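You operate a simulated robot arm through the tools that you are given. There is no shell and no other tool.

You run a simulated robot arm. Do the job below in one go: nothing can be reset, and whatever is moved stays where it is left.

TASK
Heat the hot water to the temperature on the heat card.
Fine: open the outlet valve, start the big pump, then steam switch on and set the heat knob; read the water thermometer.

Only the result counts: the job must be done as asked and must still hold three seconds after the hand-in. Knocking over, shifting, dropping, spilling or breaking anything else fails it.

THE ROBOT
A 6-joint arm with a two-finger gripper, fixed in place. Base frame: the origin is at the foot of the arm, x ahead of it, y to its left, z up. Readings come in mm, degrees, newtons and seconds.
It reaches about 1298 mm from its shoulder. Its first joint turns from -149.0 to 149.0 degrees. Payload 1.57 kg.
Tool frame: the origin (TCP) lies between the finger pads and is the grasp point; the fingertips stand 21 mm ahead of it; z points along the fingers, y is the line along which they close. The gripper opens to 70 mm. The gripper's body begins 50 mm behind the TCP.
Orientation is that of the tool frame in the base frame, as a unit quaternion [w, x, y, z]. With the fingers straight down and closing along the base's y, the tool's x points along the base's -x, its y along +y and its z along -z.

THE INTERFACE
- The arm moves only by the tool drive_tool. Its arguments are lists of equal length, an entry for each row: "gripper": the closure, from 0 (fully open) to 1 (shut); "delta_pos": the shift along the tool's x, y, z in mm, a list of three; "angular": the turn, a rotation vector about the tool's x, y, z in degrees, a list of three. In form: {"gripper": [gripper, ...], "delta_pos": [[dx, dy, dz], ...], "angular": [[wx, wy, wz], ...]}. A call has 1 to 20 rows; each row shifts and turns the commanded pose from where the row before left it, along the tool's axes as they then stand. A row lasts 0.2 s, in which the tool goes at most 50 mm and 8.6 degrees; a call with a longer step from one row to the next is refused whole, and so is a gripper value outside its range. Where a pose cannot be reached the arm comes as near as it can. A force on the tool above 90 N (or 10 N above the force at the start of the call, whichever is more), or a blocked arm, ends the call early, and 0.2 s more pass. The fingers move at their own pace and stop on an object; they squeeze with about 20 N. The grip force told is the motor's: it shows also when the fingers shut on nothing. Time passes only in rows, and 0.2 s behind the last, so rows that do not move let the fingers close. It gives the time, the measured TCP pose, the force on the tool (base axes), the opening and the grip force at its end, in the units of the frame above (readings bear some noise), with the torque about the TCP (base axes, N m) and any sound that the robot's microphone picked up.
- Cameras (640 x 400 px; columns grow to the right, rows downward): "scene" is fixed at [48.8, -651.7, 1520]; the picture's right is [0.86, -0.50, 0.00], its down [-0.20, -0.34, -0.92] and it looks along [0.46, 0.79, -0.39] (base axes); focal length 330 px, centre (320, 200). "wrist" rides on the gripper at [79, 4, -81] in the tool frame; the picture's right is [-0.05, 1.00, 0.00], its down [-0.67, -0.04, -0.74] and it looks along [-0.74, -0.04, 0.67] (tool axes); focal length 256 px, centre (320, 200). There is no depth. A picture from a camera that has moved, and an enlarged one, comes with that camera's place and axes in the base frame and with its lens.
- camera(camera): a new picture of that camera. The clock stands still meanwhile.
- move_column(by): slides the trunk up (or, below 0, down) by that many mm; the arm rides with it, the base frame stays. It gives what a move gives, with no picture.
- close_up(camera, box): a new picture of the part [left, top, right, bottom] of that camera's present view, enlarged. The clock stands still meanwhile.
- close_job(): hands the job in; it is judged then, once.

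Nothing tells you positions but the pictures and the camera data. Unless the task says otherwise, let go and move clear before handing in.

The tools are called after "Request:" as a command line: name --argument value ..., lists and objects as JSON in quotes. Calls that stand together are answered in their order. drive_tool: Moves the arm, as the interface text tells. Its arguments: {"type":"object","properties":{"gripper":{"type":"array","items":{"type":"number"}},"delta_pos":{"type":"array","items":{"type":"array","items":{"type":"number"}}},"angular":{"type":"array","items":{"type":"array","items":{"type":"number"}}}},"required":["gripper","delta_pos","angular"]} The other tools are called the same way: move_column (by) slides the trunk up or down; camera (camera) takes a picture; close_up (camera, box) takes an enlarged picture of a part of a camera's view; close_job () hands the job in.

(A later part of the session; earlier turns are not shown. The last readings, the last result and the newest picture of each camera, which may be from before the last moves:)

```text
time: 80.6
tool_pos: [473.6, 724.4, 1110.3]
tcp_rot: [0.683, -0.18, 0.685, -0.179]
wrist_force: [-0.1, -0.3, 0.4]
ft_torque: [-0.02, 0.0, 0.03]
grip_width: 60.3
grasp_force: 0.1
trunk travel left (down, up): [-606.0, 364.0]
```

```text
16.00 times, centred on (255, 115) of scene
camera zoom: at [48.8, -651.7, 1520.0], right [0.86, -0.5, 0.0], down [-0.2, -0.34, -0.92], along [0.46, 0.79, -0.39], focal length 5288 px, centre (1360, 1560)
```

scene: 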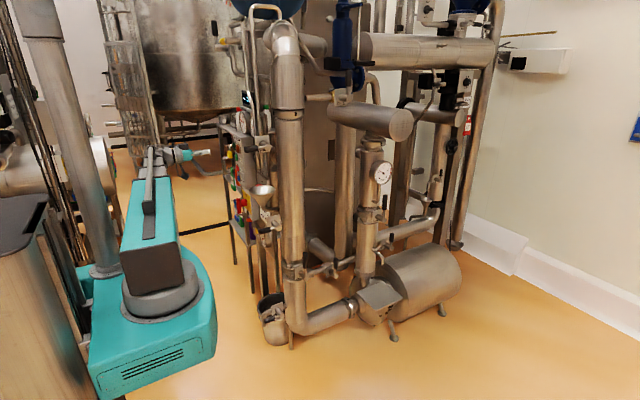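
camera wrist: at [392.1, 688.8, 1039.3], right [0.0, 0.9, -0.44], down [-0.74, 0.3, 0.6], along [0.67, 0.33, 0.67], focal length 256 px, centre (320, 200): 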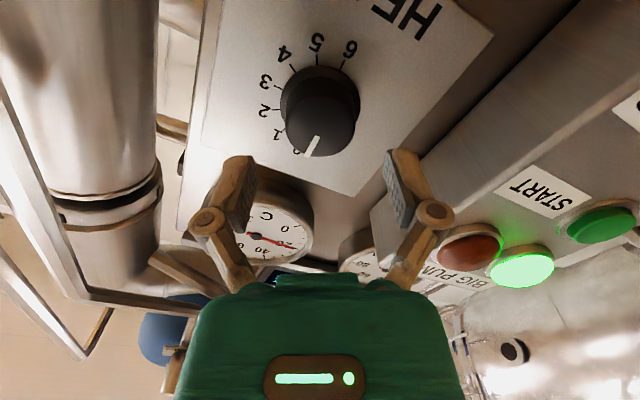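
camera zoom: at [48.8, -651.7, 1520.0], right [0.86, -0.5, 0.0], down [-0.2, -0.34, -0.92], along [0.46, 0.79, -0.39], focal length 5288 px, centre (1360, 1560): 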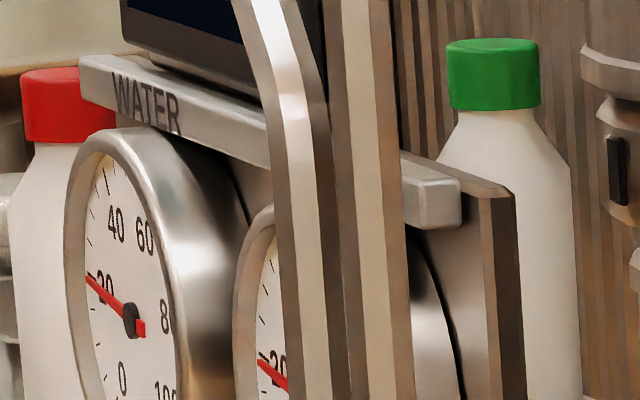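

The scene camera gives a sharp reading of the WATER dial (about 20 now). Moving in the remaining 39 mm around the knob.

Request:
drive_tool --gripper '[0.14, 0.14, 0.14, 0.14, 0.14]' --delta_pos '[[0, 0, 12], [0, 0, 12], [0, 0, 10], [0, 0, 5], [0, 0, 0]]' --angular '[[0, 0, 0], [0, 0, 0], [0, 0, 0], [0, 0, 0], [0, 0, 0]]'

Request:
camera --camera "wrist"

```text
time: 81.8
tool_pos: [512.3, 724.2, 1110.8]
tcp_rot: [0.683, -0.179, 0.685, -0.18]
wrist_force: [0.3, -0.8, 0.3]
ft_torque: [-0.02, 0.0, 0.01]
grip_width: 60.3
grasp_force: 0.1
trunk travel left (down, up): [-606.0, 364.0]
```

```text
taken
camera wrist: at [430.8, 688.1, 1039.3], right [0.0, 0.9, -0.44], down [-0.74, 0.3, 0.6], along [0.67, 0.33, 0.67], focal length 256 px, centre (320, 200)
```

wrist: 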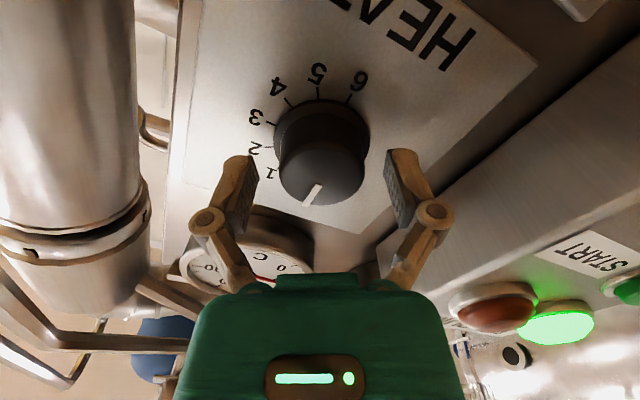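

The knob is centred between the fingers. Closing on it.

Request:
drive_tool --gripper '[0.4, 0.6, 1, 1, 1]' --delta_pos '[[0, 0, 0], [0, 0, 0], [0, 0, 0], [0, 0, 0], [0, 0, 0]]' --angular '[[0, 0, 0], [0, 0, 0], [0, 0, 0], [0, 0, 0], [0, 0, 0]]'

Request:
camera --camera "wrist"

```text
time: 83.0
tool_pos: [512.2, 724.3, 1108.9]
tcp_rot: [0.683, -0.181, 0.685, -0.178]
wrist_force: [-2.7, 3.6, -1.8]
ft_torque: [0.01, 0.19, 0.13]
grip_width: 40.6
grasp_force: 31.7
trunk travel left (down, up): [-606.0, 364.0]
```

```text
taken
camera wrist: at [430.5, 688.7, 1039.0], right [0.0, 0.9, -0.44], down [-0.74, 0.3, 0.6], along [0.67, 0.33, 0.66], focal length 256 px, centre (320, 200)
```

wrist: 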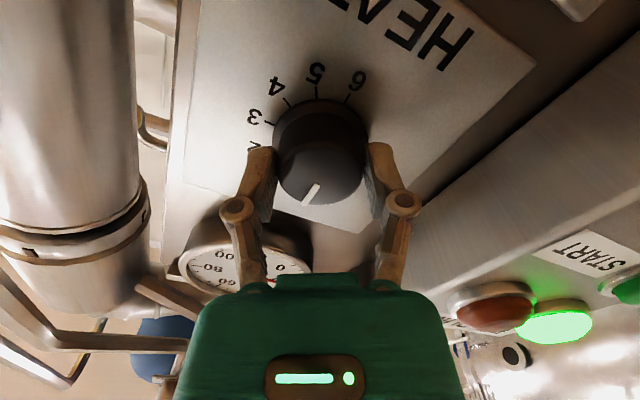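

Firm grip on the knob (40.6 mm). Turning it clockwise about 30° (to ~1) first, then watching the WATER dial.

Request:
drive_tool --gripper '[1, 1, 1, 1, 1]' --delta_pos '[[0, 0, 0], [0, 0, 0], [0, 0, 0], [0, 0, 0], [0, 0, 0]]' --angular '[[0, 0, 8], [0, 0, 8], [0, 0, 8], [0, 0, 6], [0, 0, 0]]'

Request:
camera --camera "wrist"

Request:
close_up --camera "scene" --box '[238, 106, 262, 126]'

```text
time: 84.2
tool_pos: [513.0, 725.3, 1110.6]
tcp_rot: [0.706, 0.004, 0.709, 0.004]
wrist_force: [1.6, 3.5, -2.2]
ft_torque: [-0.02, -0.62, 0.11]
grip_width: 40.6
grasp_force: 31.8
trunk travel left (down, up): [-606.0, 364.0]
```

```text
taken
camera wrist: at [430.4, 729.8, 1030.8], right [0.0, 1.0, 0.06], down [-0.74, -0.04, 0.67], along [0.67, -0.05, 0.74], focal length 256 px, centre (320, 200)
```

wrist: 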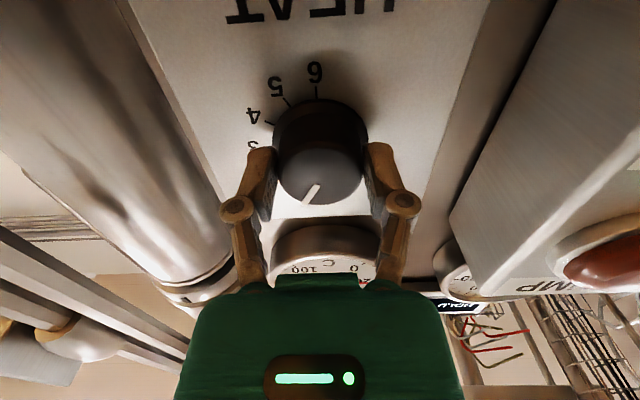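

```text
16.00 times, centred on (250, 116) of scene
camera zoom: at [48.8, -651.7, 1520.0], right [0.86, -0.5, 0.0], down [-0.2, -0.34, -0.92], along [0.46, 0.79, -0.39], focal length 5288 px, centre (1440, 1544)
```

zoom: 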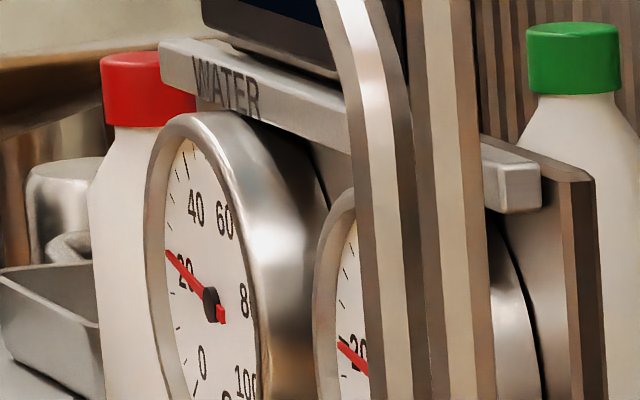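

The knob turned to about 1 and the WATER needle is creeping above 20. Waiting a few seconds to see where it settles.

Request:
drive_tool --gripper '[1, 1, 1, 1, 1, 1, 1, 1, 1, 1, 1, 1, 1, 1, 1, 1, 1, 1, 1, 1]' --delta_pos '[[0, 0, 0], [0, 0, 0], [0, 0, 0], [0, 0, 0], [0, 0, 0], [0, 0, 0], [0, 0, 0], [0, 0, 0], [0, 0, 0], [0, 0, 0], [0, 0, 0], [0, 0, 0], [0, 0, 0], [0, 0, 0], [0, 0, 0], [0, 0, 0], [0, 0, 0], [0, 0, 0], [0, 0, 0], [0, 0, 0]]' --angular '[[0, 0, 0], [0, 0, 0], [0, 0, 0], [0, 0, 0], [0, 0, 0], [0, 0, 0], [0, 0, 0], [0, 0, 0], [0, 0, 0], [0, 0, 0], [0, 0, 0], [0, 0, 0], [0, 0, 0], [0, 0, 0], [0, 0, 0], [0, 0, 0], [0, 0, 0], [0, 0, 0], [0, 0, 0], [0, 0, 0]]'

Request:
close_up --camera "scene" --box '[240, 110, 258, 130]'

```text
time: 88.4
tool_pos: [512.7, 724.4, 1109.3]
tcp_rot: [0.705, 0.005, 0.709, 0.003]
wrist_force: [7.2, 10.1, 6.6]
ft_torque: [-0.01, -0.17, 0.15]
grip_width: 40.7
grasp_force: 32.5
trunk travel left (down, up): [-606.0, 364.0]
```

```text
16.00 times, centred on (249, 120) of scene
camera zoom: at [48.8, -651.7, 1520.0], right [0.86, -0.5, 0.0], down [-0.2, -0.34, -0.92], along [0.46, 0.79, -0.39], focal length 5288 px, centre (1456, 1480)
```

zoom: 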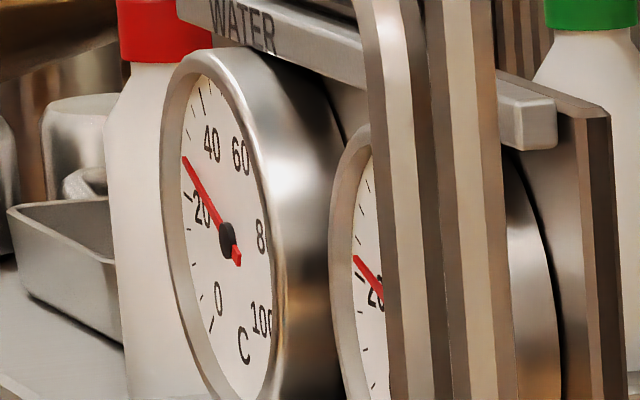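

It's rising (about 28). Waiting longer for the steady value at setting 1.

Request:
drive_tool --gripper '[1, 1, 1, 1, 1, 1, 1, 1, 1, 1, 1, 1, 1, 1, 1, 1, 1, 1, 1, 1]' --delta_pos '[[0, 0, 0], [0, 0, 0], [0, 0, 0], [0, 0, 0], [0, 0, 0], [0, 0, 0], [0, 0, 0], [0, 0, 0], [0, 0, 0], [0, 0, 0], [0, 0, 0], [0, 0, 0], [0, 0, 0], [0, 0, 0], [0, 0, 0], [0, 0, 0], [0, 0, 0], [0, 0, 0], [0, 0, 0], [0, 0, 0]]' --angular '[[0, 0, 0], [0, 0, 0], [0, 0, 0], [0, 0, 0], [0, 0, 0], [0, 0, 0], [0, 0, 0], [0, 0, 0], [0, 0, 0], [0, 0, 0], [0, 0, 0], [0, 0, 0], [0, 0, 0], [0, 0, 0], [0, 0, 0], [0, 0, 0], [0, 0, 0], [0, 0, 0], [0, 0, 0], [0, 0, 0]]'

Request:
close_up --camera "scene" --box '[240, 110, 258, 130]'

Request:
drive_tool --gripper '[1, 1, 1, 1, 1, 1, 1, 1, 1, 1, 1, 1, 1, 1, 1, 1, 1, 1, 1, 1]' --delta_pos '[[0, 0, 0], [0, 0, 0], [0, 0, 0], [0, 0, 0], [0, 0, 0], [0, 0, 0], [0, 0, 0], [0, 0, 0], [0, 0, 0], [0, 0, 0], [0, 0, 0], [0, 0, 0], [0, 0, 0], [0, 0, 0], [0, 0, 0], [0, 0, 0], [0, 0, 0], [0, 0, 0], [0, 0, 0], [0, 0, 0]]' --angular '[[0, 0, 0], [0, 0, 0], [0, 0, 0], [0, 0, 0], [0, 0, 0], [0, 0, 0], [0, 0, 0], [0, 0, 0], [0, 0, 0], [0, 0, 0], [0, 0, 0], [0, 0, 0], [0, 0, 0], [0, 0, 0], [0, 0, 0], [0, 0, 0], [0, 0, 0], [0, 0, 0], [0, 0, 0], [0, 0, 0]]'

Request:
close_up --camera "scene" --box '[240, 110, 258, 130]'

```text
time: 92.6
tool_pos: [513.6, 724.5, 1108.5]
tcp_rot: [0.706, 0.004, 0.709, 0.004]
wrist_force: [6.7, 11.3, 8.5]
ft_torque: [-0.03, -0.11, 0.19]
grip_width: 40.4
grasp_force: 32.0
trunk travel left (down, up): [-606.0, 364.0]
```

```text
16.00 times, centred on (249, 120) of scene
camera zoom: at [48.8, -651.7, 1520.0], right [0.86, -0.5, 0.0], down [-0.2, -0.34, -0.92], along [0.46, 0.79, -0.39], focal length 5288 px, centre (1456, 1480)
```

zoom: 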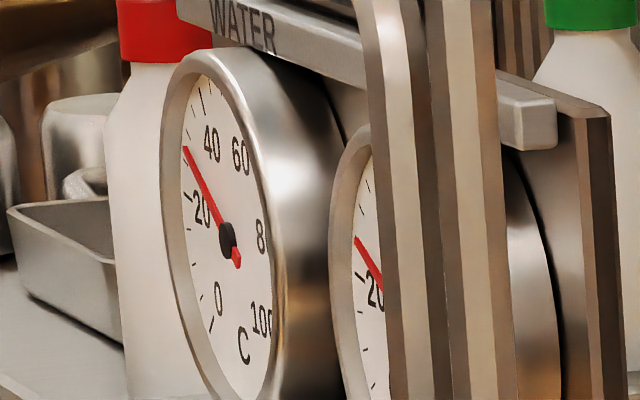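

```text
time: 96.8
tool_pos: [512.6, 725.0, 1109.0]
tcp_rot: [0.706, 0.002, 0.709, 0.005]
wrist_force: [5.4, 9.0, 5.4]
ft_torque: [-0.01, -0.06, 0.14]
grip_width: 40.6
grasp_force: 32.3
trunk travel left (down, up): [-606.0, 364.0]
```

```text
16.00 times, centred on (249, 120) of scene
camera zoom: at [48.8, -651.7, 1520.0], right [0.86, -0.5, 0.0], down [-0.2, -0.34, -0.92], along [0.46, 0.79, -0.39], focal length 5288 px, centre (1456, 1480)
```

zoom: 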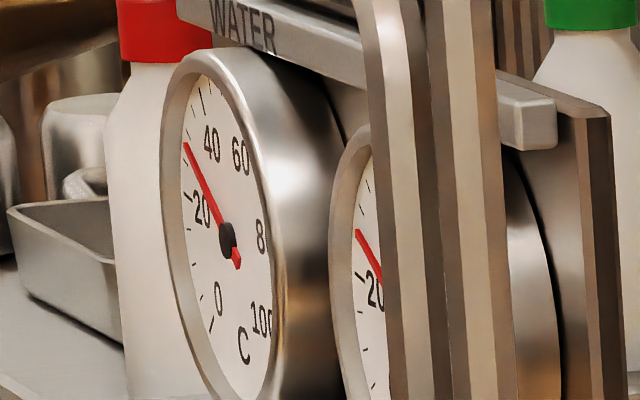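

Settling near 31–32 °C at setting 1 (from ~20 at 0), so roughly 12 °C per mark: 50 °C should be near 2.5. Turning on another 42° to about 2.4 and waiting.

Request:
drive_tool --gripper '[1, 1, 1, 1, 1, 1, 1, 1, 1, 1, 1, 1, 1, 1, 1, 1, 1, 1, 1, 1]' --delta_pos '[[0, 0, 0], [0, 0, 0], [0, 0, 0], [0, 0, 0], [0, 0, 0], [0, 0, 0], [0, 0, 0], [0, 0, 0], [0, 0, 0], [0, 0, 0], [0, 0, 0], [0, 0, 0], [0, 0, 0], [0, 0, 0], [0, 0, 0], [0, 0, 0], [0, 0, 0], [0, 0, 0], [0, 0, 0], [0, 0, 0]]' --angular '[[0, 0, 8], [0, 0, 8], [0, 0, 8], [0, 0, 8], [0, 0, 8], [0, 0, 2], [0, 0, 0], [0, 0, 0], [0, 0, 0], [0, 0, 0], [0, 0, 0], [0, 0, 0], [0, 0, 0], [0, 0, 0], [0, 0, 0], [0, 0, 0], [0, 0, 0], [0, 0, 0], [0, 0, 0], [0, 0, 0]]'

Request:
camera --camera "wrist"

Request:
close_up --camera "scene" --box '[240, 110, 258, 130]'

Request:
drive_tool --gripper '[1, 1, 1, 1, 1, 1, 1, 1, 1, 1, 1, 1, 1, 1, 1, 1, 1, 1, 1, 1]' --delta_pos '[[0, 0, 0], [0, 0, 0], [0, 0, 0], [0, 0, 0], [0, 0, 0], [0, 0, 0], [0, 0, 0], [0, 0, 0], [0, 0, 0], [0, 0, 0], [0, 0, 0], [0, 0, 0], [0, 0, 0], [0, 0, 0], [0, 0, 0], [0, 0, 0], [0, 0, 0], [0, 0, 0], [0, 0, 0], [0, 0, 0]]' --angular '[[0, 0, 0], [0, 0, 0], [0, 0, 0], [0, 0, 0], [0, 0, 0], [0, 0, 0], [0, 0, 0], [0, 0, 0], [0, 0, 0], [0, 0, 0], [0, 0, 0], [0, 0, 0], [0, 0, 0], [0, 0, 0], [0, 0, 0], [0, 0, 0], [0, 0, 0], [0, 0, 0], [0, 0, 0], [0, 0, 0]]'

Request:
close_up --camera "scene" --box '[240, 110, 258, 130]'

```text
time: 101.0
tool_pos: [513.6, 726.9, 1109.5]
tcp_rot: [0.657, 0.256, 0.66, 0.257]
wrist_force: [11.6, 25.1, 21.1]
ft_torque: [-0.06, -0.4, 0.32]
grip_width: 40.7
grasp_force: 31.7
trunk travel left (down, up): [-606.0, 364.0]
```

```text
taken
camera wrist: at [430.2, 781.9, 1054.4], right [0.0, 0.7, 0.71], down [-0.74, -0.48, 0.47], along [0.67, -0.53, 0.52], focal length 256 px, centre (320, 200)
```

wrist: 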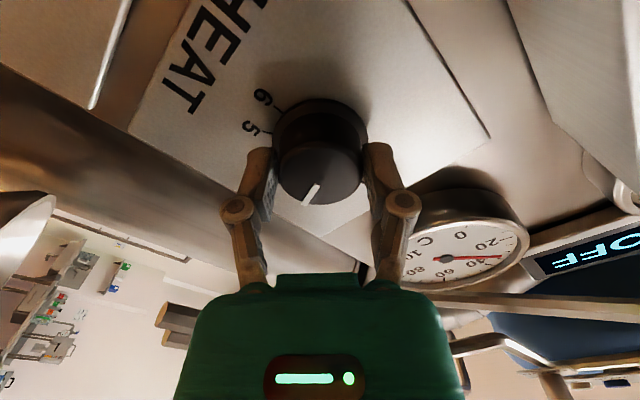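

```text
16.00 times, centred on (249, 120) of scene
camera zoom: at [48.8, -651.7, 1520.0], right [0.86, -0.5, 0.0], down [-0.2, -0.34, -0.92], along [0.46, 0.79, -0.39], focal length 5288 px, centre (1456, 1480)
```

zoom: 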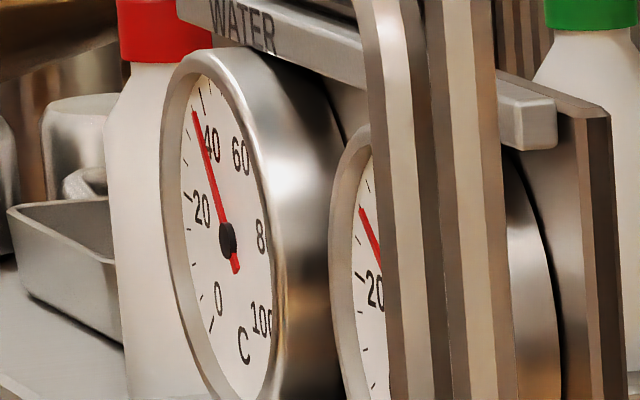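

```text
time: 105.2
tool_pos: [512.2, 725.8, 1111.0]
tcp_rot: [0.658, 0.255, 0.66, 0.258]
wrist_force: [10.9, 23.6, 21.6]
ft_torque: [-0.03, -0.36, 0.4]
grip_width: 40.6
grasp_force: 32.0
trunk travel left (down, up): [-606.0, 364.0]
```

```text
16.00 times, centred on (249, 120) of scene
camera zoom: at [48.8, -651.7, 1520.0], right [0.86, -0.5, 0.0], down [-0.2, -0.34, -0.92], along [0.46, 0.79, -0.39], focal length 5288 px, centre (1456, 1480)
```

zoom: 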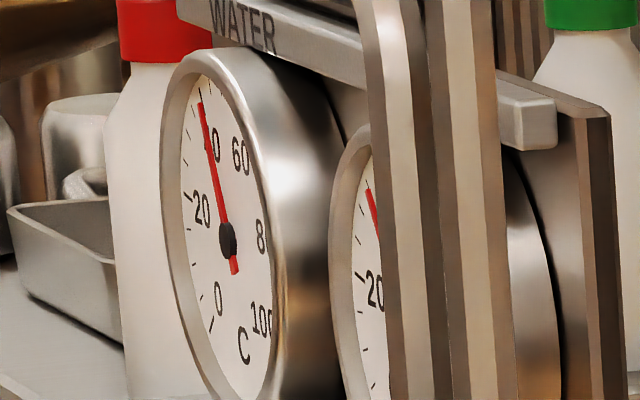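

WATER is at roughly 41–42 and still rising. Waiting more and zooming in tighter to calibrate my reading against the dial ticks.

Request:
drive_tool --gripper '[1, 1, 1, 1, 1, 1, 1, 1, 1, 1, 1, 1, 1, 1, 1, 1, 1, 1, 1, 1]' --delta_pos '[[0, 0, 0], [0, 0, 0], [0, 0, 0], [0, 0, 0], [0, 0, 0], [0, 0, 0], [0, 0, 0], [0, 0, 0], [0, 0, 0], [0, 0, 0], [0, 0, 0], [0, 0, 0], [0, 0, 0], [0, 0, 0], [0, 0, 0], [0, 0, 0], [0, 0, 0], [0, 0, 0], [0, 0, 0], [0, 0, 0]]' --angular '[[0, 0, 0], [0, 0, 0], [0, 0, 0], [0, 0, 0], [0, 0, 0], [0, 0, 0], [0, 0, 0], [0, 0, 0], [0, 0, 0], [0, 0, 0], [0, 0, 0], [0, 0, 0], [0, 0, 0], [0, 0, 0], [0, 0, 0], [0, 0, 0], [0, 0, 0], [0, 0, 0], [0, 0, 0], [0, 0, 0]]'

Request:
close_up --camera "scene" --box '[240, 110, 258, 130]'

Request:
close_up --camera "scene" --box '[242, 112, 256, 122]'

Request:
camera --camera "wrist"

```text
time: 109.4
tool_pos: [512.1, 726.2, 1109.9]
tcp_rot: [0.658, 0.256, 0.66, 0.258]
wrist_force: [9.6, 23.8, 19.8]
ft_torque: [-0.01, -0.34, 0.4]
grip_width: 40.6
grasp_force: 31.9
trunk travel left (down, up): [-606.0, 364.0]
```

```text
16.00 times, centred on (249, 120) of scene
camera zoom: at [48.8, -651.7, 1520.0], right [0.86, -0.5, 0.0], down [-0.2, -0.34, -0.92], along [0.46, 0.79, -0.39], focal length 5288 px, centre (1456, 1480)
```

zoom: 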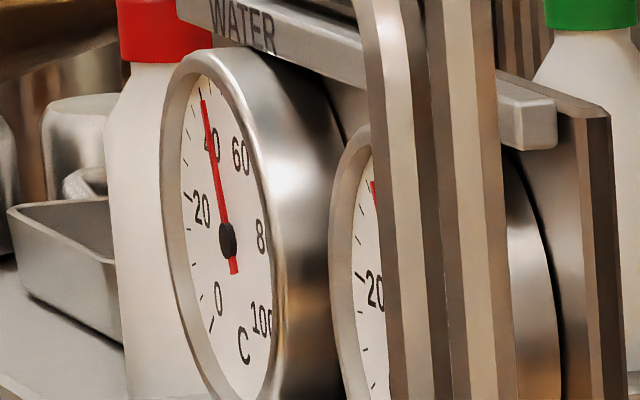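

```text
16.00 times, centred on (249, 117) of scene
camera zoom: at [48.8, -651.7, 1520.0], right [0.86, -0.5, 0.0], down [-0.2, -0.34, -0.92], along [0.46, 0.79, -0.39], focal length 5288 px, centre (1456, 1528)
```

zoom: 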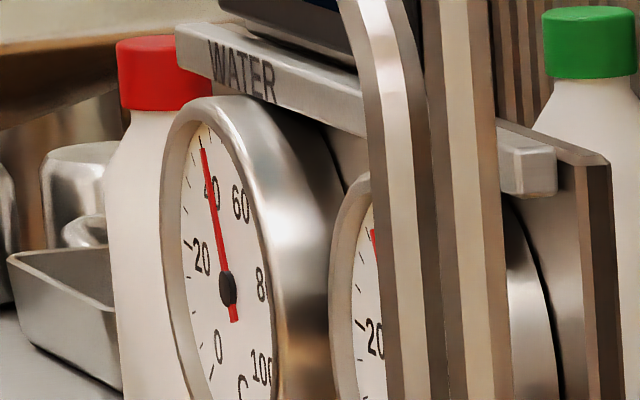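

```text
taken
camera wrist: at [430.0, 782.0, 1054.5], right [0.0, 0.7, 0.71], down [-0.74, -0.48, 0.47], along [0.67, -0.53, 0.52], focal length 256 px, centre (320, 200)
```

wrist: 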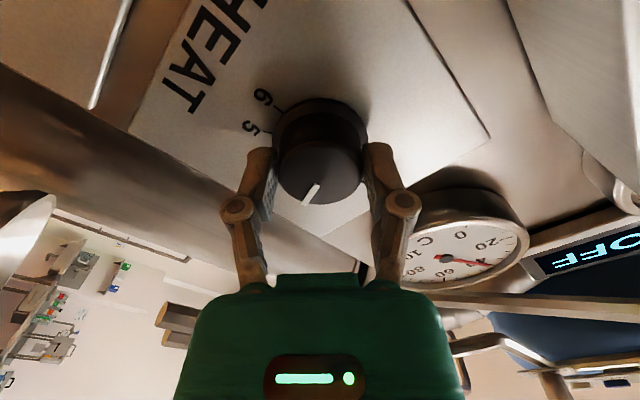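

Around 44 and slowing; setting ~2.4 looks a little short of 50. I'll release the knob, back off and read the WATER dial front-on with the wrist camera for a reliable figure.

Request:
drive_tool --gripper '[0.14, 0.14, 0.14, 0.14, 0.14, 0.14, 0.14, 0.14, 0.14, 0.14, 0.14]' --delta_pos '[[0, 0, 0], [0, 0, 0], [0, 0, -15], [0, 0, -30], [0, 0, -35], [0, 0, -35], [0, 0, -35], [0, 0, -35], [0, 0, -25], [0, 0, 0], [0, 0, 0]]' --angular '[[0, 0, 0], [0, 0, 0], [0, 0, 0], [0, 0, 0], [0, 0, -8], [0, 0, -8], [0, 0, -8], [0, 0, -8], [0, 0, -8], [0, 0, -2], [0, 0, 0]]'

Request:
camera --camera "wrist"

Request:
close_up --camera "scene" --box '[240, 110, 258, 130]'

```text
time: 111.8
tool_pos: [303.7, 722.8, 1109.7]
tcp_rot: [0.706, 0.004, 0.708, 0.003]
wrist_force: [-0.2, 0.7, -0.5]
ft_torque: [0.01, 0.02, -0.02]
grip_width: 60.1
grasp_force: 0.1
trunk travel left (down, up): [-606.0, 364.0]
```

```text
taken
camera wrist: at [221.3, 728.2, 1031.2], right [0.0, 1.0, 0.06], down [-0.74, -0.04, 0.67], along [0.67, -0.05, 0.74], focal length 256 px, centre (320, 200)
```

wrist: 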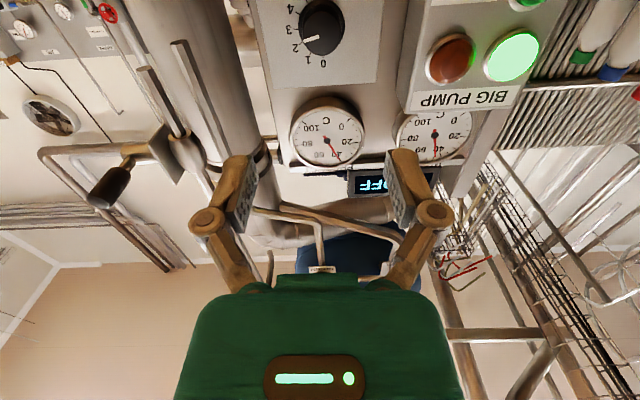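

```text
16.00 times, centred on (249, 120) of scene
camera zoom: at [48.8, -651.7, 1520.0], right [0.86, -0.5, 0.0], down [-0.2, -0.34, -0.92], along [0.46, 0.79, -0.39], focal length 5288 px, centre (1456, 1480)
```

zoom: 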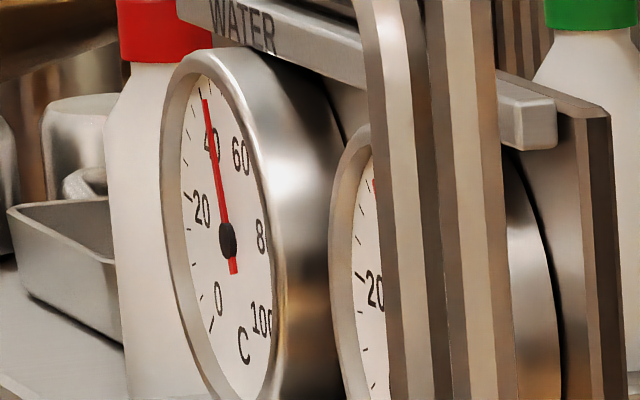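

Now sliding left in front of the WATER dial and rising for a near-frontal view.

Request:
drive_tool --gripper '[0.14, 0.14, 0.14, 0.14, 0.14]' --delta_pos '[[0, 40, 0], [0, 45, 0], [0, 45, 0], [0, 15, 0], [0, 0, 0]]' --angular '[[0, 0, 0], [0, 0, 0], [0, 0, 0], [0, 0, 0], [0, 0, 0]]'

Request:
move_column --by 80

Request:
camera --camera "wrist"

```text
time: 113.0
tool_pos: [302.8, 868.9, 1111.5]
tcp_rot: [0.706, 0.004, 0.708, 0.003]
wrist_force: [-0.7, -0.2, 0.2]
ft_torque: [0.01, 0.0, -0.03]
grip_width: 60.3
grasp_force: 0.0
trunk travel left (down, up): [-606.0, 364.0]
```

```text
time: 114.2
tool_pos: [301.4, 868.0, 1190.7]
tcp_rot: [0.706, 0.004, 0.708, 0.004]
wrist_force: [-0.1, -0.3, 0.4]
ft_torque: [0.03, 0.0, 0.02]
grip_width: 60.3
grasp_force: 0.0
trunk travel left (down, up): [-686.0, 284.0]
```

```text
taken
camera wrist: at [220.3, 873.1, 1111.2], right [0.0, 1.0, 0.06], down [-0.74, -0.04, 0.67], along [0.67, -0.05, 0.74], focal length 256 px, centre (320, 200)
```

wrist: 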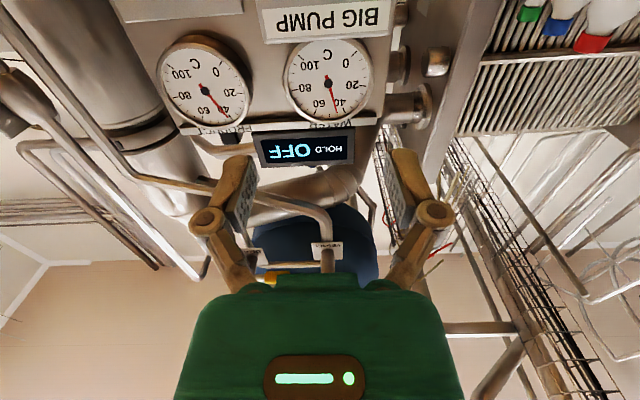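

Request:
close_up --camera "wrist" --box '[275, 30, 385, 130]'

Request:
close_up --camera "wrist" --box '[150, 20, 260, 130]'

Request:
close_up --camera "scene" --box '[240, 110, 258, 130]'

```text
4.00 times, centred on (330, 80) of wrist
camera zoom: at [220.3, 873.1, 1111.2], right [0.0, 1.0, 0.06], down [-0.74, -0.04, 0.67], along [0.67, -0.05, 0.74], focal length 1024 px, centre (280, 680)
```

zoom: 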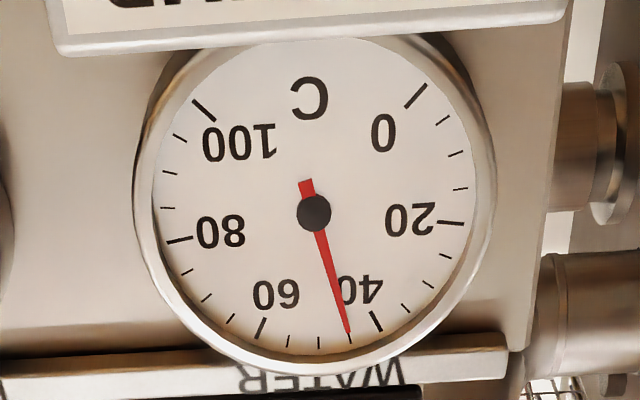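

```text
3.64 times, centred on (205, 75) of wrist
camera zoom: at [220.3, 873.1, 1111.2], right [0.0, 1.0, 0.06], down [-0.74, -0.04, 0.67], along [0.67, -0.05, 0.74], focal length 931 px, centre (738, 654)
```

zoom: 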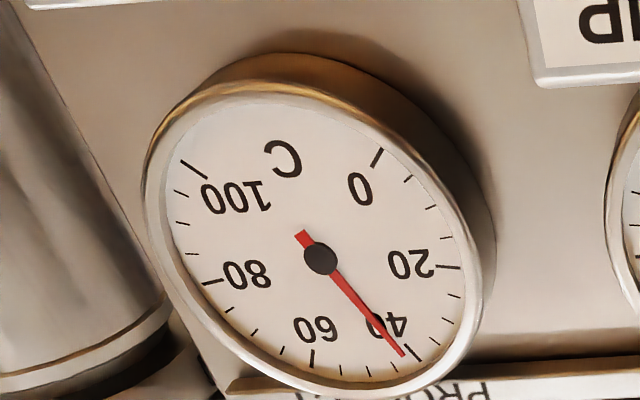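

```text
16.00 times, centred on (249, 120) of scene
camera zoom: at [48.8, -651.7, 1520.0], right [0.86, -0.5, 0.0], down [-0.2, -0.34, -0.92], along [0.46, 0.79, -0.39], focal length 5288 px, centre (1456, 1480)
```

zoom: 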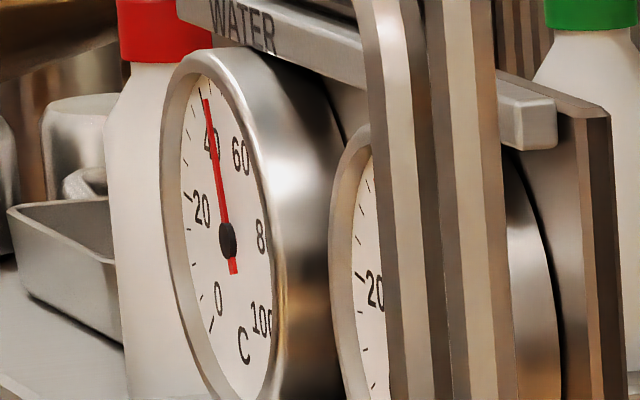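

A clear frontal reading: WATER is at 45 (PRODUCT is another dial, ~42). I'll wait 4 s to see whether 45 is the settled value.

Request:
drive_tool --gripper '[0.14, 0.14, 0.14, 0.14, 0.14, 0.14, 0.14, 0.14, 0.14, 0.14, 0.14, 0.14, 0.14, 0.14, 0.14, 0.14, 0.14, 0.14, 0.14, 0.14]' --delta_pos '[[0, 0, 0], [0, 0, 0], [0, 0, 0], [0, 0, 0], [0, 0, 0], [0, 0, 0], [0, 0, 0], [0, 0, 0], [0, 0, 0], [0, 0, 0], [0, 0, 0], [0, 0, 0], [0, 0, 0], [0, 0, 0], [0, 0, 0], [0, 0, 0], [0, 0, 0], [0, 0, 0], [0, 0, 0], [0, 0, 0]]' --angular '[[0, 0, 0], [0, 0, 0], [0, 0, 0], [0, 0, 0], [0, 0, 0], [0, 0, 0], [0, 0, 0], [0, 0, 0], [0, 0, 0], [0, 0, 0], [0, 0, 0], [0, 0, 0], [0, 0, 0], [0, 0, 0], [0, 0, 0], [0, 0, 0], [0, 0, 0], [0, 0, 0], [0, 0, 0], [0, 0, 0]]'

Request:
close_up --camera "wrist" --box '[275, 30, 385, 130]'

```text
time: 118.4
tool_pos: [302.0, 868.2, 1190.8]
tcp_rot: [0.706, 0.004, 0.708, 0.004]
wrist_force: [0.6, -0.2, -0.5]
ft_torque: [-0.03, -0.01, 0.0]
grip_width: 60.2
grasp_force: 0.0
trunk travel left (down, up): [-686.0, 284.0]
```

```text
4.00 times, centred on (330, 80) of wrist
camera zoom: at [220.3, 873.0, 1111.3], right [0.0, 1.0, 0.06], down [-0.74, -0.04, 0.67], along [0.67, -0.05, 0.74], focal length 1024 px, centre (280, 680)
```

zoom: 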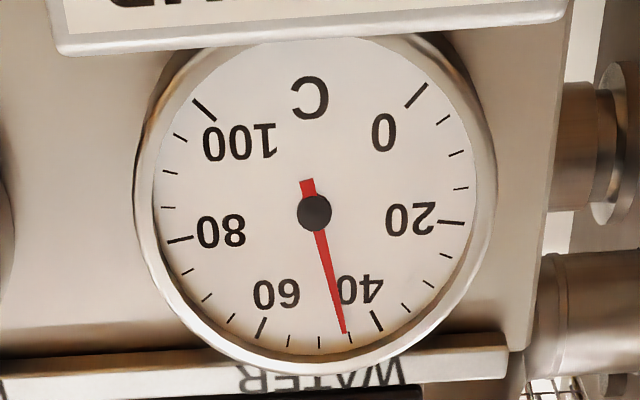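

WATER reads about 45.7 and is nearly settled (so roughly 0.365 °C per degree of knob). About 10° more should give 50. Going back to the knob.

Request:
move_column --by -79

Request:
drive_tool --gripper '[0.14, 0.14, 0.14, 0.14, 0.14, 0.14, 0.14, 0.14, 0.14, 0.14]' --delta_pos '[[0, -40, 0], [0, -45, 0], [0, -45, 0], [0, -13, 0], [0, 0, 40], [0, 0, 45], [0, 0, 45], [0, 0, 40], [0, 0, 0], [0, 0, 0]]' --angular '[[0, 0, 0], [0, 0, 0], [0, 0, 0], [0, 0, 0], [0, 0, 0], [0, 0, 0], [0, 0, 0], [0, 0, 0], [0, 0, 0], [0, 0, 0]]'

Request:
camera --camera "wrist"

Request:
close_up --camera "wrist" --box '[220, 40, 420, 240]'

```text
time: 119.6
tool_pos: [302.9, 867.9, 1111.8]
tcp_rot: [0.706, 0.003, 0.708, 0.005]
wrist_force: [-0.7, -0.1, 0.6]
ft_torque: [0.0, -0.03, -0.03]
grip_width: 60.4
grasp_force: 0.1
trunk travel left (down, up): [-607.0, 363.0]
```

```text
time: 121.8
tool_pos: [471.6, 725.2, 1111.5]
tcp_rot: [0.706, 0.003, 0.708, 0.004]
wrist_force: [0.6, -0.6, -0.5]
ft_torque: [0.02, 0.02, -0.03]
grip_width: 60.2
grasp_force: 0.0
trunk travel left (down, up): [-607.0, 363.0]
```

```text
taken
camera wrist: at [390.5, 729.2, 1032.3], right [0.0, 1.0, 0.06], down [-0.74, -0.04, 0.67], along [0.67, -0.05, 0.74], focal length 256 px, centre (320, 200)
```

wrist: 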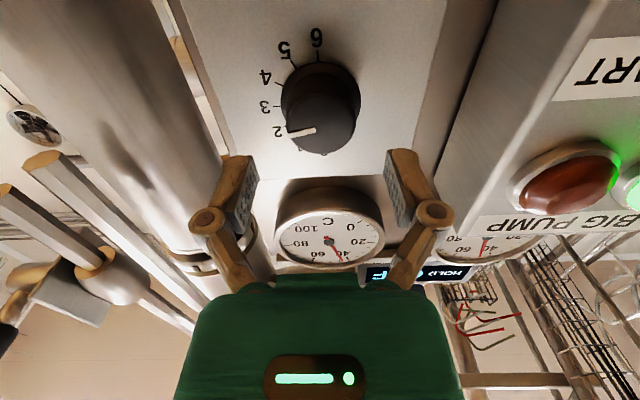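

```text
2.00 times, centred on (320, 140) of wrist
camera zoom: at [390.5, 729.2, 1032.3], right [0.0, 1.0, 0.06], down [-0.74, -0.04, 0.67], along [0.67, -0.05, 0.74], focal length 512 px, centre (320, 320)
```

zoom: 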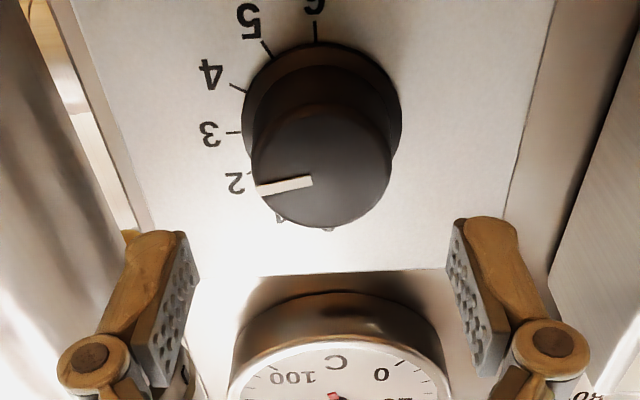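

The pointer is between 2 and 3 as expected. Moving in and gripping the knob again.

Request:
drive_tool --gripper '[0.14, 0.14, 0.14, 0.14, 0.4, 0.6, 1, 1, 1]' --delta_pos '[[0, 0, 14], [0, 0, 14], [0, 0, 9], [0, 0, 4], [0, 0, 0], [0, 0, 0], [0, 0, 0], [0, 0, 0], [0, 0, 0]]' --angular '[[0, 0, 0], [0, 0, 0], [0, 0, 0], [0, 0, 0], [0, 0, 0], [0, 0, 0], [0, 0, 0], [0, 0, 0], [0, 0, 0]]'

Request:
close_up --camera "scene" --box '[240, 110, 258, 130]'

Request:
camera --camera "wrist"

```text
time: 123.8
tool_pos: [514.1, 724.8, 1111.5]
tcp_rot: [0.706, 0.004, 0.708, 0.003]
wrist_force: [0.3, 4.5, 3.8]
ft_torque: [0.05, 0.24, 0.19]
grip_width: 40.0
grasp_force: 32.0
trunk travel left (down, up): [-607.0, 363.0]
```

```text
16.00 times, centred on (249, 120) of scene
camera zoom: at [48.8, -651.7, 1520.0], right [0.86, -0.5, 0.0], down [-0.2, -0.34, -0.92], along [0.46, 0.79, -0.39], focal length 5288 px, centre (1456, 1480)
```

zoom: 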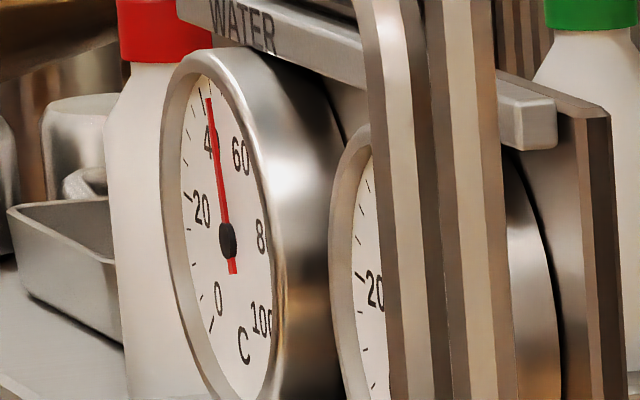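

```text
taken
camera wrist: at [431.7, 729.6, 1032.2], right [0.0, 1.0, 0.06], down [-0.74, -0.04, 0.67], along [0.67, -0.05, 0.74], focal length 256 px, centre (320, 200)
```

wrist: 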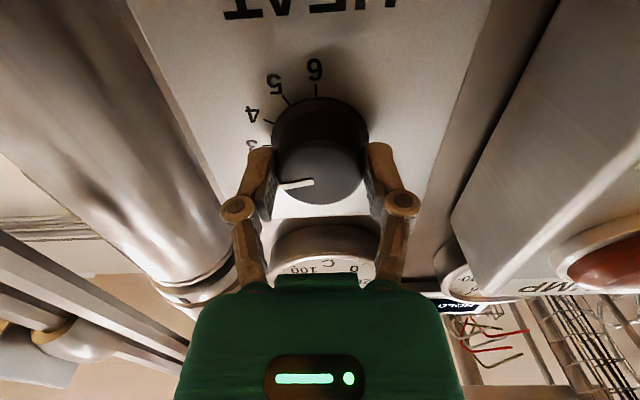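

Scene reading suggests ~46.4 and still creeping up, so there is a slow component. Holding the knob still and waiting about 8 s before deciding.

Request:
drive_tool --gripper '[1, 1, 1, 1, 1, 1, 1, 1, 1, 1, 1, 1, 1, 1, 1, 1, 1, 1, 1, 1]' --delta_pos '[[0, 0, 0], [0, 0, 0], [0, 0, 0], [0, 0, 0], [0, 0, 0], [0, 0, 0], [0, 0, 0], [0, 0, 0], [0, 0, 0], [0, 0, 0], [0, 0, 0], [0, 0, 0], [0, 0, 0], [0, 0, 0], [0, 0, 0], [0, 0, 0], [0, 0, 0], [0, 0, 0], [0, 0, 0], [0, 0, 0]]' --angular '[[0, 0, 0], [0, 0, 0], [0, 0, 0], [0, 0, 0], [0, 0, 0], [0, 0, 0], [0, 0, 0], [0, 0, 0], [0, 0, 0], [0, 0, 0], [0, 0, 0], [0, 0, 0], [0, 0, 0], [0, 0, 0], [0, 0, 0], [0, 0, 0], [0, 0, 0], [0, 0, 0], [0, 0, 0], [0, 0, 0]]'

Request:
drive_tool --gripper '[1, 1, 1, 1, 1, 1, 1, 1, 1, 1, 1, 1, 1, 1, 1, 1, 1, 1, 1, 1]' --delta_pos '[[0, 0, 0], [0, 0, 0], [0, 0, 0], [0, 0, 0], [0, 0, 0], [0, 0, 0], [0, 0, 0], [0, 0, 0], [0, 0, 0], [0, 0, 0], [0, 0, 0], [0, 0, 0], [0, 0, 0], [0, 0, 0], [0, 0, 0], [0, 0, 0], [0, 0, 0], [0, 0, 0], [0, 0, 0], [0, 0, 0]]' --angular '[[0, 0, 0], [0, 0, 0], [0, 0, 0], [0, 0, 0], [0, 0, 0], [0, 0, 0], [0, 0, 0], [0, 0, 0], [0, 0, 0], [0, 0, 0], [0, 0, 0], [0, 0, 0], [0, 0, 0], [0, 0, 0], [0, 0, 0], [0, 0, 0], [0, 0, 0], [0, 0, 0], [0, 0, 0], [0, 0, 0]]'

Request:
close_up --camera "scene" --box '[240, 110, 258, 130]'

```text
time: 128.0
tool_pos: [513.6, 724.9, 1111.0]
tcp_rot: [0.706, 0.003, 0.708, 0.003]
wrist_force: [0.2, 7.0, 4.7]
ft_torque: [0.0, -0.04, 0.09]
grip_width: 40.1
grasp_force: 32.2
trunk travel left (down, up): [-607.0, 363.0]
```

```text
time: 132.2
tool_pos: [513.2, 724.9, 1110.4]
tcp_rot: [0.706, 0.004, 0.708, 0.002]
wrist_force: [0.9, 5.8, 2.1]
ft_torque: [0.02, -0.14, 0.12]
grip_width: 40.2
grasp_force: 31.8
trunk travel left (down, up): [-607.0, 363.0]
```

```text
16.00 times, centred on (249, 120) of scene
camera zoom: at [48.8, -651.7, 1520.0], right [0.86, -0.5, 0.0], down [-0.2, -0.34, -0.92], along [0.46, 0.79, -0.39], focal length 5288 px, centre (1456, 1480)
```

zoom: 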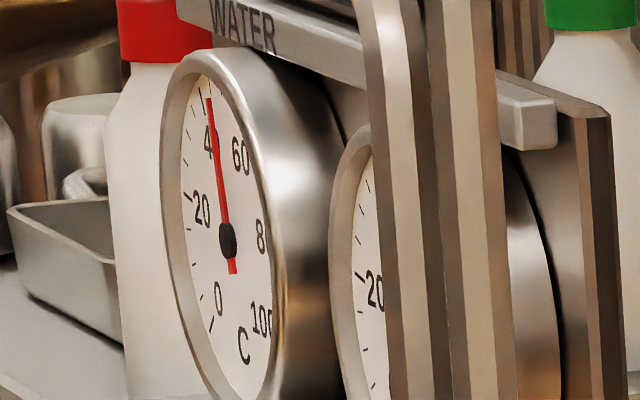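

It has settled at about 46.4. Turning another 10° for 50, then waiting.

Request:
drive_tool --gripper '[1, 1, 1, 1, 1, 1, 1, 1, 1, 1, 1, 1, 1, 1, 1, 1, 1, 1, 1, 1]' --delta_pos '[[0, 0, 0], [0, 0, 0], [0, 0, 0], [0, 0, 0], [0, 0, 0], [0, 0, 0], [0, 0, 0], [0, 0, 0], [0, 0, 0], [0, 0, 0], [0, 0, 0], [0, 0, 0], [0, 0, 0], [0, 0, 0], [0, 0, 0], [0, 0, 0], [0, 0, 0], [0, 0, 0], [0, 0, 0], [0, 0, 0]]' --angular '[[0, 0, 4], [0, 0, 4], [0, 0, 2], [0, 0, 0], [0, 0, 0], [0, 0, 0], [0, 0, 0], [0, 0, 0], [0, 0, 0], [0, 0, 0], [0, 0, 0], [0, 0, 0], [0, 0, 0], [0, 0, 0], [0, 0, 0], [0, 0, 0], [0, 0, 0], [0, 0, 0], [0, 0, 0], [0, 0, 0]]'

Request:
close_up --camera "scene" --box '[240, 110, 258, 130]'

Request:
drive_tool --gripper '[1, 1, 1, 1, 1, 1, 1, 1, 1, 1, 1, 1, 1, 1, 1, 1, 1, 1, 1, 1]' --delta_pos '[[0, 0, 0], [0, 0, 0], [0, 0, 0], [0, 0, 0], [0, 0, 0], [0, 0, 0], [0, 0, 0], [0, 0, 0], [0, 0, 0], [0, 0, 0], [0, 0, 0], [0, 0, 0], [0, 0, 0], [0, 0, 0], [0, 0, 0], [0, 0, 0], [0, 0, 0], [0, 0, 0], [0, 0, 0], [0, 0, 0]]' --angular '[[0, 0, 0], [0, 0, 0], [0, 0, 0], [0, 0, 0], [0, 0, 0], [0, 0, 0], [0, 0, 0], [0, 0, 0], [0, 0, 0], [0, 0, 0], [0, 0, 0], [0, 0, 0], [0, 0, 0], [0, 0, 0], [0, 0, 0], [0, 0, 0], [0, 0, 0], [0, 0, 0], [0, 0, 0], [0, 0, 0]]'

Request:
close_up --camera "scene" --box '[240, 110, 258, 130]'

Request:
camera --camera "wrist"

```text
time: 136.4
tool_pos: [513.2, 725.7, 1111.7]
tcp_rot: [0.703, 0.065, 0.705, 0.066]
wrist_force: [-2.3, -1.5, -4.5]
ft_torque: [0.0, 0.1, 0.02]
grip_width: 39.8
grasp_force: 32.5
trunk travel left (down, up): [-607.0, 363.0]
```

```text
16.00 times, centred on (249, 120) of scene
camera zoom: at [48.8, -651.7, 1520.0], right [0.86, -0.5, 0.0], down [-0.2, -0.34, -0.92], along [0.46, 0.79, -0.39], focal length 5288 px, centre (1456, 1480)
```

zoom: 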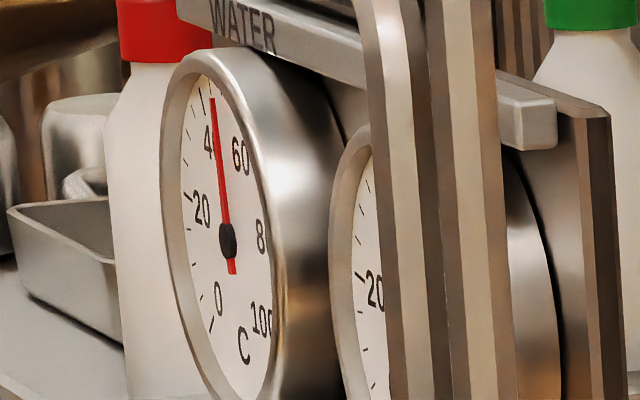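

```text
time: 140.6
tool_pos: [513.7, 724.8, 1111.6]
tcp_rot: [0.703, 0.066, 0.705, 0.064]
wrist_force: [-3.4, -3.2, -7.1]
ft_torque: [0.02, 0.13, -0.1]
grip_width: 39.8
grasp_force: 32.1
trunk travel left (down, up): [-607.0, 363.0]
```

```text
16.00 times, centred on (249, 120) of scene
camera zoom: at [48.8, -651.7, 1520.0], right [0.86, -0.5, 0.0], down [-0.2, -0.34, -0.92], along [0.46, 0.79, -0.39], focal length 5288 px, centre (1456, 1480)
```

zoom: 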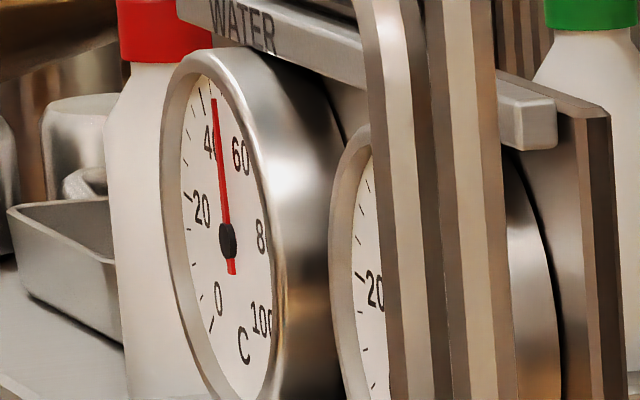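

```text
taken
camera wrist: at [431.6, 743.4, 1034.2], right [0.0, 0.97, 0.24], down [-0.74, -0.16, 0.65], along [0.67, -0.18, 0.72], focal length 256 px, centre (320, 200)
```

wrist: 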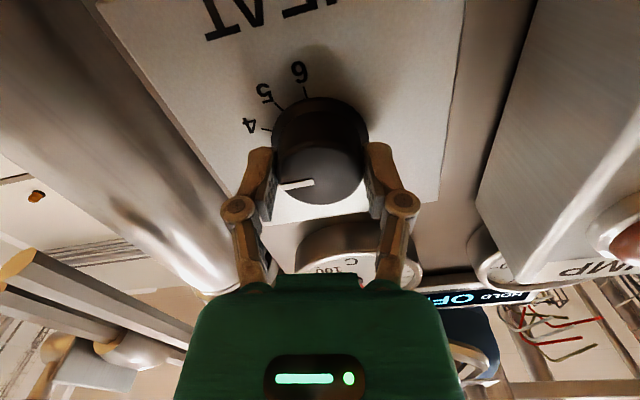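

Around 48.5 and rising. I'll release the knob, back off, and read the dial front-on once it has settled.

Request:
drive_tool --gripper '[0.14, 0.14, 0.14, 0.14, 0.14, 0.14, 0.14, 0.14, 0.14, 0.14, 0.14, 0.14, 0.14, 0.14]' --delta_pos '[[0, 0, 0], [0, 0, 0], [0, 0, -15], [0, 0, -30], [0, 0, -40], [0, 0, -45], [0, 0, -45], [0, 0, -35], [0, 40, 0], [0, 45, 0], [0, 45, 0], [0, 15, 0], [0, 0, 0], [0, 0, 0]]' --angular '[[0, 0, 0], [0, 0, 0], [0, 0, 0], [0, 0, 0], [0, 0, -8], [0, 0, -2.6], [0, 0, 0], [0, 0, 0], [0, 0, 0], [0, 0, 0], [0, 0, 0], [0, 0, 0], [0, 0, 0], [0, 0, 0]]'

Request:
move_column --by 79

Request:
drive_tool --gripper '[0.14, 0.14, 0.14, 0.14, 0.14, 0.14, 0.14, 0.14, 0.14, 0.14, 0.14, 0.14, 0.14, 0.14, 0.14, 0.14, 0.14, 0.14, 0.14, 0.14]' --delta_pos '[[0, 0, 0], [0, 0, 0], [0, 0, 0], [0, 0, 0], [0, 0, 0], [0, 0, 0], [0, 0, 0], [0, 0, 0], [0, 0, 0], [0, 0, 0], [0, 0, 0], [0, 0, 0], [0, 0, 0], [0, 0, 0], [0, 0, 0], [0, 0, 0], [0, 0, 0], [0, 0, 0], [0, 0, 0], [0, 0, 0]]' --angular '[[0, 0, 0], [0, 0, 0], [0, 0, 0], [0, 0, 0], [0, 0, 0], [0, 0, 0], [0, 0, 0], [0, 0, 0], [0, 0, 0], [0, 0, 0], [0, 0, 0], [0, 0, 0], [0, 0, 0], [0, 0, 0], [0, 0, 0], [0, 0, 0], [0, 0, 0], [0, 0, 0], [0, 0, 0], [0, 0, 0]]'

Request:
camera --camera "wrist"

Request:
close_up --camera "wrist" --box '[275, 30, 385, 130]'

```text
time: 143.6
tool_pos: [302.2, 870.2, 1111.2]
tcp_rot: [0.707, 0.0, 0.707, 0.0]
wrist_force: [-0.7, -0.3, 0.3]
ft_torque: [0.03, -0.02, 0.0]
grip_width: 60.3
grasp_force: 0.0
out of reach, approached as far as the arm can: row 9
trunk travel left (down, up): [-607.0, 363.0]
```

```text
time: 144.7
tool_pos: [302.4, 869.5, 1191.7]
tcp_rot: [0.706, 0.0, 0.708, 0.0]
wrist_force: [-0.4, -0.2, 0.5]
ft_torque: [0.0, 0.03, 0.01]
grip_width: 60.1
grasp_force: 0.0
trunk travel left (down, up): [-686.0, 284.0]
```

```text
time: 148.9
tool_pos: [301.3, 869.3, 1190.1]
tcp_rot: [0.706, 0.0, 0.708, 0.0]
wrist_force: [-0.3, 0.1, 0.7]
ft_torque: [0.0, 0.0, 0.0]
grip_width: 60.1
grasp_force: 0.0
trunk travel left (down, up): [-686.0, 284.0]
```

```text
taken
camera wrist: at [220.4, 873.6, 1111.4], right [0.0, 1.0, 0.05], down [-0.74, -0.04, 0.67], along [0.67, -0.04, 0.74], focal length 256 px, centre (320, 200)
```

wrist: 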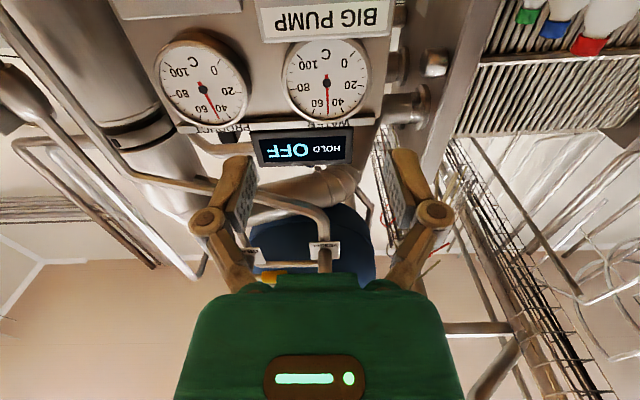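

```text
4.00 times, centred on (330, 80) of wrist
camera zoom: at [220.4, 873.6, 1111.4], right [0.0, 1.0, 0.05], down [-0.74, -0.04, 0.67], along [0.67, -0.04, 0.74], focal length 1024 px, centre (280, 680)
```

zoom: 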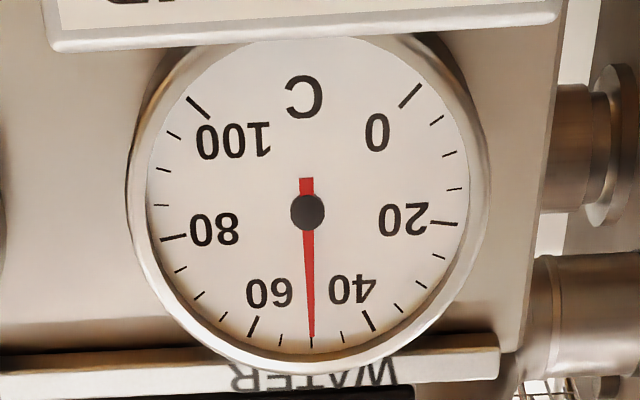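

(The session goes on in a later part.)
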